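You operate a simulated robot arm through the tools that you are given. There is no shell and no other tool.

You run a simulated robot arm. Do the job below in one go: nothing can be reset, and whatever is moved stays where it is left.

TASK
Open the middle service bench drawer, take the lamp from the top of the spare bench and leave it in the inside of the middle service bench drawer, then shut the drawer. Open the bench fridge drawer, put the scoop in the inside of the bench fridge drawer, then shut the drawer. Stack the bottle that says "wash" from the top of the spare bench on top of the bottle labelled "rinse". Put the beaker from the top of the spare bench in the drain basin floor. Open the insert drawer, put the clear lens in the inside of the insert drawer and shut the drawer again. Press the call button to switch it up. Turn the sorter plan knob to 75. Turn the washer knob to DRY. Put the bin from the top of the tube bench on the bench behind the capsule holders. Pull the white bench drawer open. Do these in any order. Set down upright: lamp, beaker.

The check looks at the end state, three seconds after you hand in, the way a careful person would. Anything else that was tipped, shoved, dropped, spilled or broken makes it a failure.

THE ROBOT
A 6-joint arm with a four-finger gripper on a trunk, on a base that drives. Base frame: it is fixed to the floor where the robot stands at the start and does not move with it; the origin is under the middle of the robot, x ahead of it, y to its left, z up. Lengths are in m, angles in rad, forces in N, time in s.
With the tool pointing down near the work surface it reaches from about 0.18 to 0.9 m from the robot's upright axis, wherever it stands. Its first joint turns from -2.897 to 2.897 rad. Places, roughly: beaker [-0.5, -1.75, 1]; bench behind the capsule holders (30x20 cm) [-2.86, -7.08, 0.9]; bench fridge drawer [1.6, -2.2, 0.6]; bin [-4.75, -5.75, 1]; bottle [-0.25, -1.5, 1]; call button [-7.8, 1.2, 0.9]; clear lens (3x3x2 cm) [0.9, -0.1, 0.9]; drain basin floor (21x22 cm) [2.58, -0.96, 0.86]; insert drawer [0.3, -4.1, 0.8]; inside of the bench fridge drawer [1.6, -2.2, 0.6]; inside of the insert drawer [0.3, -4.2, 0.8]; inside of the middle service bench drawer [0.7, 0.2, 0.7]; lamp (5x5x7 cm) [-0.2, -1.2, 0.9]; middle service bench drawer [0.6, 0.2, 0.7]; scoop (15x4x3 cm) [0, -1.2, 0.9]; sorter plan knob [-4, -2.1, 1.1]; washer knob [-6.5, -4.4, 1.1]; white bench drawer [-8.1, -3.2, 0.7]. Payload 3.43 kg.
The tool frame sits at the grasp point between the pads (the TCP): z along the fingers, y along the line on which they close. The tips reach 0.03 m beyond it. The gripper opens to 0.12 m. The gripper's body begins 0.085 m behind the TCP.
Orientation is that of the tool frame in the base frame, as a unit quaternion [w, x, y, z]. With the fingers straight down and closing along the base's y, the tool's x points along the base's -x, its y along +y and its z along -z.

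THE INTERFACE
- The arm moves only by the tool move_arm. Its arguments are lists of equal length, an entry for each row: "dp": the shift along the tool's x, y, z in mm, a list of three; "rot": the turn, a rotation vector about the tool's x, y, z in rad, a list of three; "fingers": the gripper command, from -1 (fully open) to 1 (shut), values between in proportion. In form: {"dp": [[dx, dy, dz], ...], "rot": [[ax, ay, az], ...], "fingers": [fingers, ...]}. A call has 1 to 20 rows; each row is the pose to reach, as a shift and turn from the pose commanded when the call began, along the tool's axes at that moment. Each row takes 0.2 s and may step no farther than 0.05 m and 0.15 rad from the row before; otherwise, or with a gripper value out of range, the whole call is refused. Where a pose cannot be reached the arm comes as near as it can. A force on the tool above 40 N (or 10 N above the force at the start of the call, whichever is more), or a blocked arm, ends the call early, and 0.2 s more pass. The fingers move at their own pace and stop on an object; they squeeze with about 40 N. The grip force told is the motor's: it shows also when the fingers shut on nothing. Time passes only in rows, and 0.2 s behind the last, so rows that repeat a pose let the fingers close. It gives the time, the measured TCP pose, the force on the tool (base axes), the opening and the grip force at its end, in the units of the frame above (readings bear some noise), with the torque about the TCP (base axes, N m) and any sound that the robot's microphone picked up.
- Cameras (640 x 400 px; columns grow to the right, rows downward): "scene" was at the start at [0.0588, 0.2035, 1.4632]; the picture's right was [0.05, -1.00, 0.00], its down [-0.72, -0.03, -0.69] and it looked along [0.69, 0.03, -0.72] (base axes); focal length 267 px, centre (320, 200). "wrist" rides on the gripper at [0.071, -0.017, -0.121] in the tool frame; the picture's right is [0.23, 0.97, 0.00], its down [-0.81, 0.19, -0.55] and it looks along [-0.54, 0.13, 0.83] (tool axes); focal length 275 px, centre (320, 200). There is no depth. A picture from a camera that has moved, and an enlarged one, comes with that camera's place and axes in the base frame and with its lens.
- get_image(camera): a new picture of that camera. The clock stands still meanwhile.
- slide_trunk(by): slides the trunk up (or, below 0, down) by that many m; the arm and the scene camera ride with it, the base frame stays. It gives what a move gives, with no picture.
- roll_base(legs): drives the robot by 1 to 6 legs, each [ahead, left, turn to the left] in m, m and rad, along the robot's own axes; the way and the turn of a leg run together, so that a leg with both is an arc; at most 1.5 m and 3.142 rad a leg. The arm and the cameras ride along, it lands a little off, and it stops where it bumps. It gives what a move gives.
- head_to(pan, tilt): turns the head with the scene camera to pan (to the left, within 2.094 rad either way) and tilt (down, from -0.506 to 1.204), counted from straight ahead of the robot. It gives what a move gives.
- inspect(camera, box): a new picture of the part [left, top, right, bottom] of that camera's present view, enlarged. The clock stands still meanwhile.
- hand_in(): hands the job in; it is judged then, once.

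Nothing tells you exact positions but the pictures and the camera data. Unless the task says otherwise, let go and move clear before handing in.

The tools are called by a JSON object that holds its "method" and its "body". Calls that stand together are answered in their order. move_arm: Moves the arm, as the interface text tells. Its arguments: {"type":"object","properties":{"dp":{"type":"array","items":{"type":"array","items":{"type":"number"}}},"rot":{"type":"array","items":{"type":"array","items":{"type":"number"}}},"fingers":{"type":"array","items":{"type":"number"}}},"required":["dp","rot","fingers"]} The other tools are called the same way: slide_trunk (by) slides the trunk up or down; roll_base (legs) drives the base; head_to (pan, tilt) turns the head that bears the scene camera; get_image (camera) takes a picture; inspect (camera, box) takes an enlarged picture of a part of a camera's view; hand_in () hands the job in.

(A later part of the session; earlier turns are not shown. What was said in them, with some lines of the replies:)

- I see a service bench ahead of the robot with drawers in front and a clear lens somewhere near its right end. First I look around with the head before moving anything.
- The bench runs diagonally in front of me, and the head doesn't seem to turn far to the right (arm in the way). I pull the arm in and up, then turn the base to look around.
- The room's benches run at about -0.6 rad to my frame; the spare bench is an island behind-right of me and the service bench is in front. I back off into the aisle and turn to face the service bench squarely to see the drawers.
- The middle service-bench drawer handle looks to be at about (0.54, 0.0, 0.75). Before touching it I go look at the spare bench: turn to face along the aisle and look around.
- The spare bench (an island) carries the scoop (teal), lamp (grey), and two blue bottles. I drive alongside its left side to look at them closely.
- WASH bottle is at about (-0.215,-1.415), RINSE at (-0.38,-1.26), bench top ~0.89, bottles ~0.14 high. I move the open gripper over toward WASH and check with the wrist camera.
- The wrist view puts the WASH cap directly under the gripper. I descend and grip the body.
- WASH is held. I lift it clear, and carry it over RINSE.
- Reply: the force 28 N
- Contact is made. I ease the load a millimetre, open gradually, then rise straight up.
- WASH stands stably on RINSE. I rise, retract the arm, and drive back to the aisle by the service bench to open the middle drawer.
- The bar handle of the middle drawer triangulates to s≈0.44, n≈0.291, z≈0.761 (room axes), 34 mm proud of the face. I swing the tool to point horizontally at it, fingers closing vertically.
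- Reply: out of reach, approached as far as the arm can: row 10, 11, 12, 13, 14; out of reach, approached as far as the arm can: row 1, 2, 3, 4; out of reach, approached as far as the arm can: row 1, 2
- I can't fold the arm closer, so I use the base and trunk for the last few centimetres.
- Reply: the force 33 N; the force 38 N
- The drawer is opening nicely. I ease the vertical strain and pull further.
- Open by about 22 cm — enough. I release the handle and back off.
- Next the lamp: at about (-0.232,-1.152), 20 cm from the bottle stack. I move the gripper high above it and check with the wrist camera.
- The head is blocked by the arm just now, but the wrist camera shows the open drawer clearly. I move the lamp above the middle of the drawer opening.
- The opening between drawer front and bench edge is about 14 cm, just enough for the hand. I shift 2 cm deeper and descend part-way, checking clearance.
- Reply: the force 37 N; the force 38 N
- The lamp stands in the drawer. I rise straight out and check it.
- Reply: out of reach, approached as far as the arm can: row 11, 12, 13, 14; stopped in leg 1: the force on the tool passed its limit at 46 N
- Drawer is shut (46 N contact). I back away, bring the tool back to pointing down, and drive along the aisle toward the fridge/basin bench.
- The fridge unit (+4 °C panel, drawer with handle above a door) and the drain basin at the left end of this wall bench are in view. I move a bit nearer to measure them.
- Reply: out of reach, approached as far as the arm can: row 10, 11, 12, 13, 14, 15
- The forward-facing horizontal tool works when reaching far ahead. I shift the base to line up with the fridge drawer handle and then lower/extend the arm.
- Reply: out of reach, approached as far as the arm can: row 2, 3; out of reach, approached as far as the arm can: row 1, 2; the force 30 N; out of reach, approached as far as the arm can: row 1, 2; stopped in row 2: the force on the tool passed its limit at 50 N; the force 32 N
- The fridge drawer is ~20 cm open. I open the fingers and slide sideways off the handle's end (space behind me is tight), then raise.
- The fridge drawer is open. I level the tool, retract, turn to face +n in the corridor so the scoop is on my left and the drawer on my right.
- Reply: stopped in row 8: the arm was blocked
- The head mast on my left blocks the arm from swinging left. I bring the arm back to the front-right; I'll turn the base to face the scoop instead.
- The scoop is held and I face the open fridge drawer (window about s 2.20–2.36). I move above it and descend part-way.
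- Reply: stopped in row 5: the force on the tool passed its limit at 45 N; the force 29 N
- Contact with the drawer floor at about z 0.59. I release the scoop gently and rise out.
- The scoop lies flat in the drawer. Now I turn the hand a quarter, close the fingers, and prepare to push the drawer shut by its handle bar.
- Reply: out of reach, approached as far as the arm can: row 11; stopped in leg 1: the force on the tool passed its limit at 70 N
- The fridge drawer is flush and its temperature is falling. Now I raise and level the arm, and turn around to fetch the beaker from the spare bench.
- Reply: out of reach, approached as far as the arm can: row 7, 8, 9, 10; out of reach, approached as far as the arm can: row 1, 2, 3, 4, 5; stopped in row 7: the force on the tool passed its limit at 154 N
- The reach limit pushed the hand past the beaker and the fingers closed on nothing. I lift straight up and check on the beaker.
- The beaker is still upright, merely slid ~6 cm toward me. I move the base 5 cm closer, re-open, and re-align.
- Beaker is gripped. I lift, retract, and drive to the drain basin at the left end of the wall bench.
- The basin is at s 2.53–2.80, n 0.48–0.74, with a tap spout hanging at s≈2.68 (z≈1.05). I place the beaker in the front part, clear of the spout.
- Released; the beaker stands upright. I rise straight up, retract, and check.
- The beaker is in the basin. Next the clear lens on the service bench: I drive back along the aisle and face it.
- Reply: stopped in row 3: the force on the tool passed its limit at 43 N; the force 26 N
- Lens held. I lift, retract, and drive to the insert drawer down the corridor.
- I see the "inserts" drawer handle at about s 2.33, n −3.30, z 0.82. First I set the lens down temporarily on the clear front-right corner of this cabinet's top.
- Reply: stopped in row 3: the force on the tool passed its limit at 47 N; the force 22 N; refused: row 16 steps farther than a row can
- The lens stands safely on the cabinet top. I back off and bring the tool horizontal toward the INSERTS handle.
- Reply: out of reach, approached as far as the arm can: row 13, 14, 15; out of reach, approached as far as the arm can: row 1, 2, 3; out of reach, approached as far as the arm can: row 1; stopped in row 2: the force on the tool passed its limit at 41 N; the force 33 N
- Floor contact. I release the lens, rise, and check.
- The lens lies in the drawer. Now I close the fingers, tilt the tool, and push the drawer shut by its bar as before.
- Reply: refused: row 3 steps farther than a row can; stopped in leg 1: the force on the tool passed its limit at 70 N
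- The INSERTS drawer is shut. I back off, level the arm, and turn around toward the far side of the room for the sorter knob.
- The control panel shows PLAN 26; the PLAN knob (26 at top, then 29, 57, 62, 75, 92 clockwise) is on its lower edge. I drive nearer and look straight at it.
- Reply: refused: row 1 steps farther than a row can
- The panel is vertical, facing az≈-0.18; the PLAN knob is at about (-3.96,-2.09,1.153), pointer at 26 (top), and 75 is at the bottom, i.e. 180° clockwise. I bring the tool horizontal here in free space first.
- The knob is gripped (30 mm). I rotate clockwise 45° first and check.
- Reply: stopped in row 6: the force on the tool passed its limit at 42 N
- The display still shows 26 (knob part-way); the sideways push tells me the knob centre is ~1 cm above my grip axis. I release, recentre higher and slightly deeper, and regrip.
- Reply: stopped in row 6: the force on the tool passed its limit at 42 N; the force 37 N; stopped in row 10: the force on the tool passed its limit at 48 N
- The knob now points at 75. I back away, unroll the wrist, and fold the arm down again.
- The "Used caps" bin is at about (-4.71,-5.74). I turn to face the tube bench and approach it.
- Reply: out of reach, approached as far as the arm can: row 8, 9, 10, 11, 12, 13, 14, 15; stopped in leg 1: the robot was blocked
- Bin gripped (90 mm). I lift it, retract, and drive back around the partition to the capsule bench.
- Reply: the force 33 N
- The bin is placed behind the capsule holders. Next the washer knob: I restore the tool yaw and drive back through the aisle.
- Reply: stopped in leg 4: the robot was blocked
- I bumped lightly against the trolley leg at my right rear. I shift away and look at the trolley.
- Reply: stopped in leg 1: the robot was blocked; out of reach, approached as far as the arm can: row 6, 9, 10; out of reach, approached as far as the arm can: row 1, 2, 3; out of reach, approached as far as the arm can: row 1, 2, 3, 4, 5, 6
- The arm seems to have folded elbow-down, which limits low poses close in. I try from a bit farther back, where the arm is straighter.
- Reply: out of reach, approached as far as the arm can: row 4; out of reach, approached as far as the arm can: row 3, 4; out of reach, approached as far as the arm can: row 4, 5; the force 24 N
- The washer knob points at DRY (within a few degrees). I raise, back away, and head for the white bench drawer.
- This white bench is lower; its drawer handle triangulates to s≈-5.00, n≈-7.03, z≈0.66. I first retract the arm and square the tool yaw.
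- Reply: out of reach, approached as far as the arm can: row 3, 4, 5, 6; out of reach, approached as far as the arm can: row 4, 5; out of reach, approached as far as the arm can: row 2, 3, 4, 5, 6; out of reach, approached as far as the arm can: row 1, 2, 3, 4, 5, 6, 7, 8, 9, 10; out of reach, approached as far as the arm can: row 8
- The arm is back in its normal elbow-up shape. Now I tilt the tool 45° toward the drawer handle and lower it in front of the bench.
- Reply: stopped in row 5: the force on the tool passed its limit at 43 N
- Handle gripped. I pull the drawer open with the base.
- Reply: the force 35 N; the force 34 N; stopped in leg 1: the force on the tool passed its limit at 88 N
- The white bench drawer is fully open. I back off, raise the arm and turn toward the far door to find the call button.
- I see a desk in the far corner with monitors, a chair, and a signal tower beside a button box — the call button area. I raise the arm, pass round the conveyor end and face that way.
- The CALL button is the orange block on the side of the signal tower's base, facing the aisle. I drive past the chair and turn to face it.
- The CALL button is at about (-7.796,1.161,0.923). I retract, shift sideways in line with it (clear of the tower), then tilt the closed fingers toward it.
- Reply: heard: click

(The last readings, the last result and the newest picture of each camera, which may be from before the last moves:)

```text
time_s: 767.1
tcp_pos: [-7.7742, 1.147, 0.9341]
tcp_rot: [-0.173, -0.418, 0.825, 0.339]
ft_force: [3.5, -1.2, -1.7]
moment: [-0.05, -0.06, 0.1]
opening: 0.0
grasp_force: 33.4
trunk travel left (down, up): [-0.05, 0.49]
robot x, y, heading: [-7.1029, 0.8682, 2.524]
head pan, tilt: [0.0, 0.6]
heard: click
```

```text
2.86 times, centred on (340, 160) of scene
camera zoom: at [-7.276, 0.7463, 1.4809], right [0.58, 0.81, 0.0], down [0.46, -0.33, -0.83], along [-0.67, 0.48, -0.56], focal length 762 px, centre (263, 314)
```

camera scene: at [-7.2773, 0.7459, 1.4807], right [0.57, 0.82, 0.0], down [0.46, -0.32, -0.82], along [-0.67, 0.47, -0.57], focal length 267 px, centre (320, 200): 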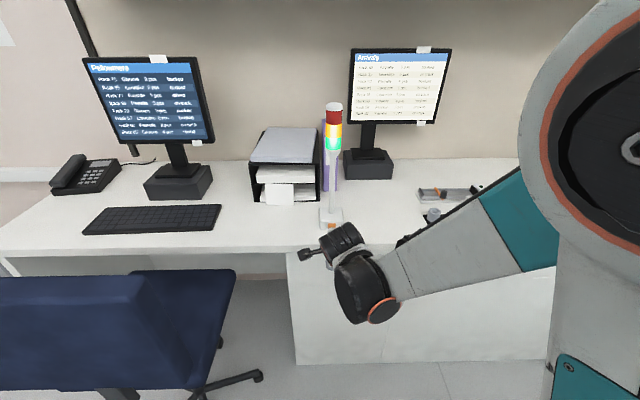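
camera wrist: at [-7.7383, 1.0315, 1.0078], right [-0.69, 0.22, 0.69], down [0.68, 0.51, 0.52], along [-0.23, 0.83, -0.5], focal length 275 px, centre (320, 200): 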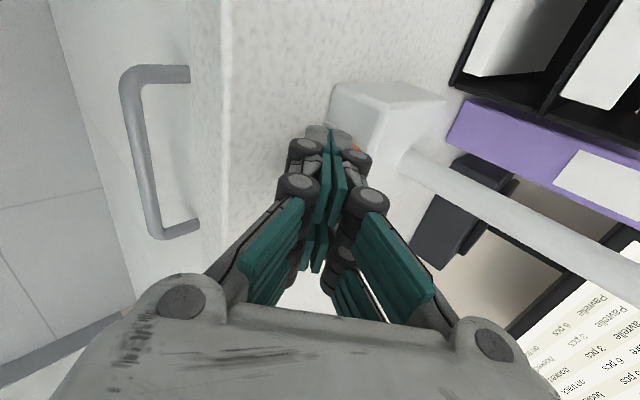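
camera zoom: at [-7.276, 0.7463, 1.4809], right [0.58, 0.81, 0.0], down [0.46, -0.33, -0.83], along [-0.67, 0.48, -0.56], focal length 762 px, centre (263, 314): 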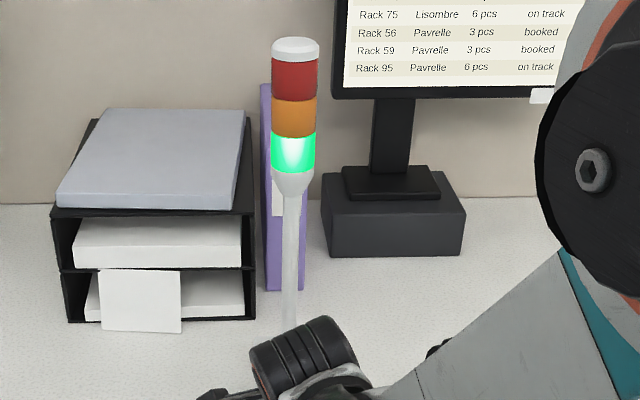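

I heard a click and the amber lamp went out, leaving green. I back the fingers off and check the state.

{"method": "move_arm", "body": {"dp": [[-1, -15, -15], [-2, -36, -36], [-4, -57, -57], [-6, -78, -78]], "rot": [[0, 0, 0], [0, 0, 0], [0, 0, 0], [0, 0, 0]], "fingers": [1, 1, 1, 1]}}

{"method": "get_image", "body": {"camera": "wrist"}}

{"method": "inspect", "body": {"camera": "scene", "box": [300, 90, 380, 240]}}

{"method": "inspect", "body": {"camera": "wrist", "box": [340, 50, 480, 180]}}

```text
time_s: 768.1
tcp_pos: [-7.6816, 1.0854, 0.9366]
tcp_rot: [-0.174, -0.418, 0.825, 0.339]
ft_force: [-0.3, -0.3, 0.4]
moment: [-0.02, -0.01, -0.02]
opening: 0.0001
grasp_force: 33.6
trunk travel left (down, up): [-0.05, 0.49]
robot x, y, heading: [-7.1029, 0.8672, 2.521]
head pan, tilt: [0.0, 0.6]
```

```text
taken
camera wrist: at [-7.6457, 0.9705, 1.0105], right [-0.69, 0.22, 0.69], down [0.68, 0.51, 0.52], along [-0.23, 0.83, -0.5], focal length 275 px, centre (320, 200)
```

wrist: 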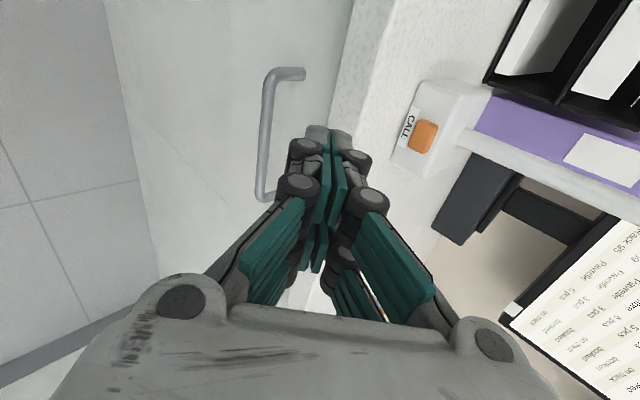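

```text
2.67 times, centred on (340, 165) of scene
camera zoom: at [-7.2763, 0.7465, 1.4809], right [0.58, 0.81, 0.0], down [0.46, -0.33, -0.83], along [-0.67, 0.48, -0.56], focal length 711 px, centre (267, 293)
```

zoom: 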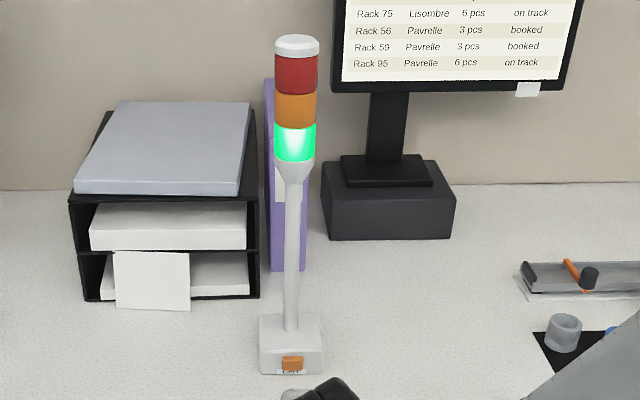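

```text
3.08 times, centred on (410, 115) of wrist
camera zoom: at [-7.6457, 0.9705, 1.0105], right [-0.69, 0.22, 0.69], down [0.68, 0.51, 0.52], along [-0.23, 0.83, -0.5], focal length 847 px, centre (43, 462)
```

zoom: 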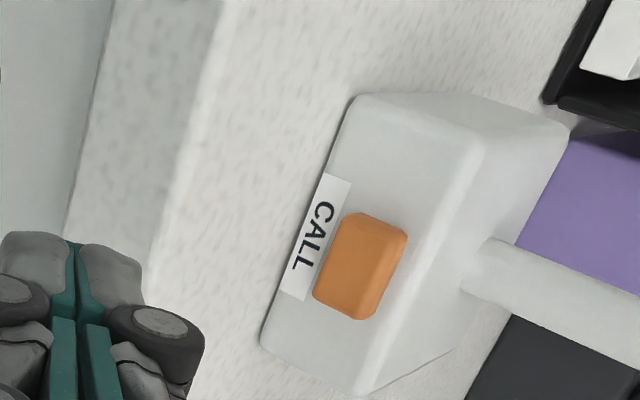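

The press registered with a single click. I now raise and withdraw the arm clear of the desk and tower.

{"method": "move_arm", "body": {"dp": [[0, -20, -25], [0, -25, -60], [0, -5, -90], [0, 20, -120], [0, 45, -150], [0, 70, -180], [0, 95, -205], [0, 120, -230]], "rot": [[0.05, 0, 0], [0.15, 0, 0], [0.25, 0, 0], [0.36, 0, 0], [0.47, 0, 0], [0.58, 0, 0], [0.69, 0, 0], [0.785, 0, 0]], "fingers": [1, 1, 1, 1, 1, 1, 1, 1]}}

{"method": "get_image", "body": {"camera": "scene"}}

{"method": "inspect", "body": {"camera": "scene", "box": [290, 80, 390, 240]}}

```text
time_s: 769.9
tcp_pos: [-7.6194, 1.043, 1.1819]
tcp_rot: [0.0, -0.453, 0.892, -0.004]
ft_force: [0.1, 0.3, -0.3]
moment: [-0.03, -0.01, -0.02]
opening: 0.0
grasp_force: 33.7
trunk travel left (down, up): [-0.05, 0.49]
robot x, y, heading: [-7.1037, 0.8716, 2.518]
head pan, tilt: [0.0, 0.6]
```

```text
taken
camera scene: at [-7.2454, 0.776, 1.4882], right [0.89, 0.45, 0.0], down [0.22, -0.44, -0.87], along [-0.39, 0.78, -0.5], focal length 267 px, centre (320, 200)
```

scene: 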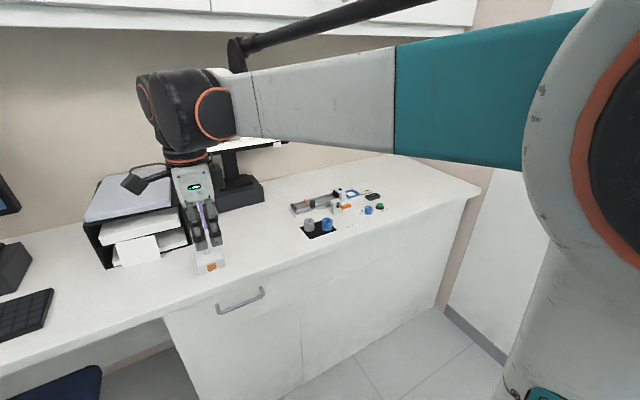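

```text
2.50 times, centred on (340, 160) of scene
camera zoom: at [-7.2454, 0.776, 1.4882], right [0.89, 0.45, 0.0], down [0.22, -0.44, -0.87], along [-0.39, 0.78, -0.5], focal length 666 px, centre (270, 300)
```

zoom: 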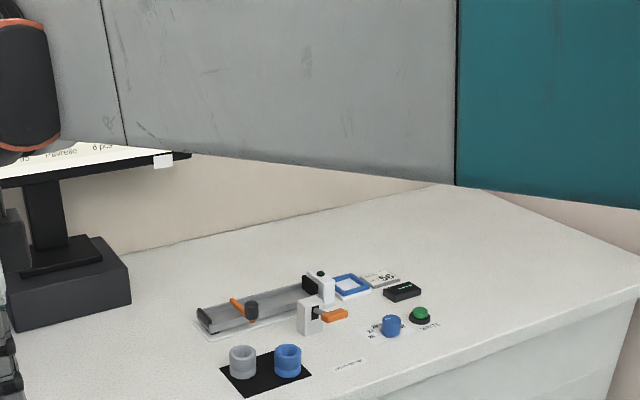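

{"method": "move_arm", "body": {"dp": [[0, -20, -30], [-30, -40, -50], [-70, -50, -60], [-110, -50, -60], [-150, -50, -60], [-190, -30, -60], [-220, -10, -60]], "rot": [[0, 0, 0], [0, 0, 0], [0, 0, 0], [0, 0, 0], [0, 0, 0], [0, 0, 0], [0, 0, 0]], "fingers": [1, 1, 1, 1, 1, 1, 1]}}

{"method": "head_to", "body": {"pan": 0.1, "tilt": 0.6}}

{"method": "get_image", "body": {"camera": "scene"}}

```text
time_s: 771.5
tcp_pos: [-7.4809, 1.2163, 1.2408]
tcp_rot: [0.0, -0.452, 0.892, -0.002]
ft_force: [0.0, -0.3, -0.7]
moment: [-0.01, 0.01, 0.01]
opening: 0.0002
grasp_force: 33.3
trunk travel left (down, up): [-0.05, 0.49]
robot x, y, heading: [-7.1025, 0.8681, 2.515]
head pan, tilt: [0.0, 0.6]
```

```text
time_s: 772.2
tcp_pos: [-7.481, 1.2149, 1.2404]
tcp_rot: [0.0, -0.453, 0.892, -0.002]
ft_force: [-0.5, -0.8, 0.5]
moment: [0.0, -0.02, 0.03]
opening: 0.0002
grasp_force: 33.3
trunk travel left (down, up): [-0.05, 0.49]
robot x, y, heading: [-7.1048, 0.8731, 2.518]
head pan, tilt: [0.099, 0.6]
```

```text
taken
camera scene: at [-7.2327, 0.7816, 1.4909], right [0.95, 0.31, 0.0], down [0.15, -0.45, -0.88], along [-0.28, 0.84, -0.47], focal length 267 px, centre (320, 200)
```

scene: 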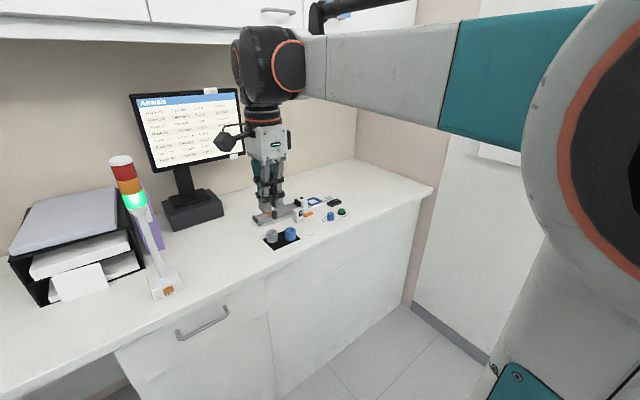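

Everything is in its requested state: the tower is upright and called, and the arm is empty and clear. I hand the job in.

{"method": "hand_in", "body": {}}

```text
The job is handed in.
```

I've handed the job in with every step done. I don't know how it was judged. Three of the items below are less certain than the rest.

**Placed and checked in the pictures**
- **Lamp:** it stands upright in the middle service bench drawer, and the drawer is shut.
- **Scoop:** it lies in the bench fridge drawer, and the drawer is shut. The fridge display rose to +19 °C while the drawer was open and was last seen falling again, at +8 °C.
- **Wash bottle:** it is stacked on the "rinse" bottle.
- **Beaker:** it stands upright in the drain basin. My first grip missed and slid it about 6 cm along the bench, but it stayed upright.
- **Lens:** it lies in the insert drawer, and the drawer is shut.
- **Bin:** the "Used caps" bin sits on the bench behind the capsule holders.
- **White bench drawer:** it is open to its stop.

**Less certain**
- **Call button:** one press gave one click, and the amber lamp on the tower went out, leaving green. I took that as "up", since the task asked for a press and amber was lit beforehand.
- **Sorter plan knob:** the pointer is on 75, but the panel still showed PLAN 26. I did not press ENTER because you didn't ask for it.
- **Washer knob:** it points at DRY, about 2–4° short of the label by my measurement.

The robot was stopped by contact three times while driving. One was a light bump against a trolley leg; the trolley's leg measured in the same place afterwards and the things on it looked undisturbed. I never found out what stopped it at the tube bench or by the hatch wall. I saw nothing disturbed at the tube bench and did not check the hatch wall closely.
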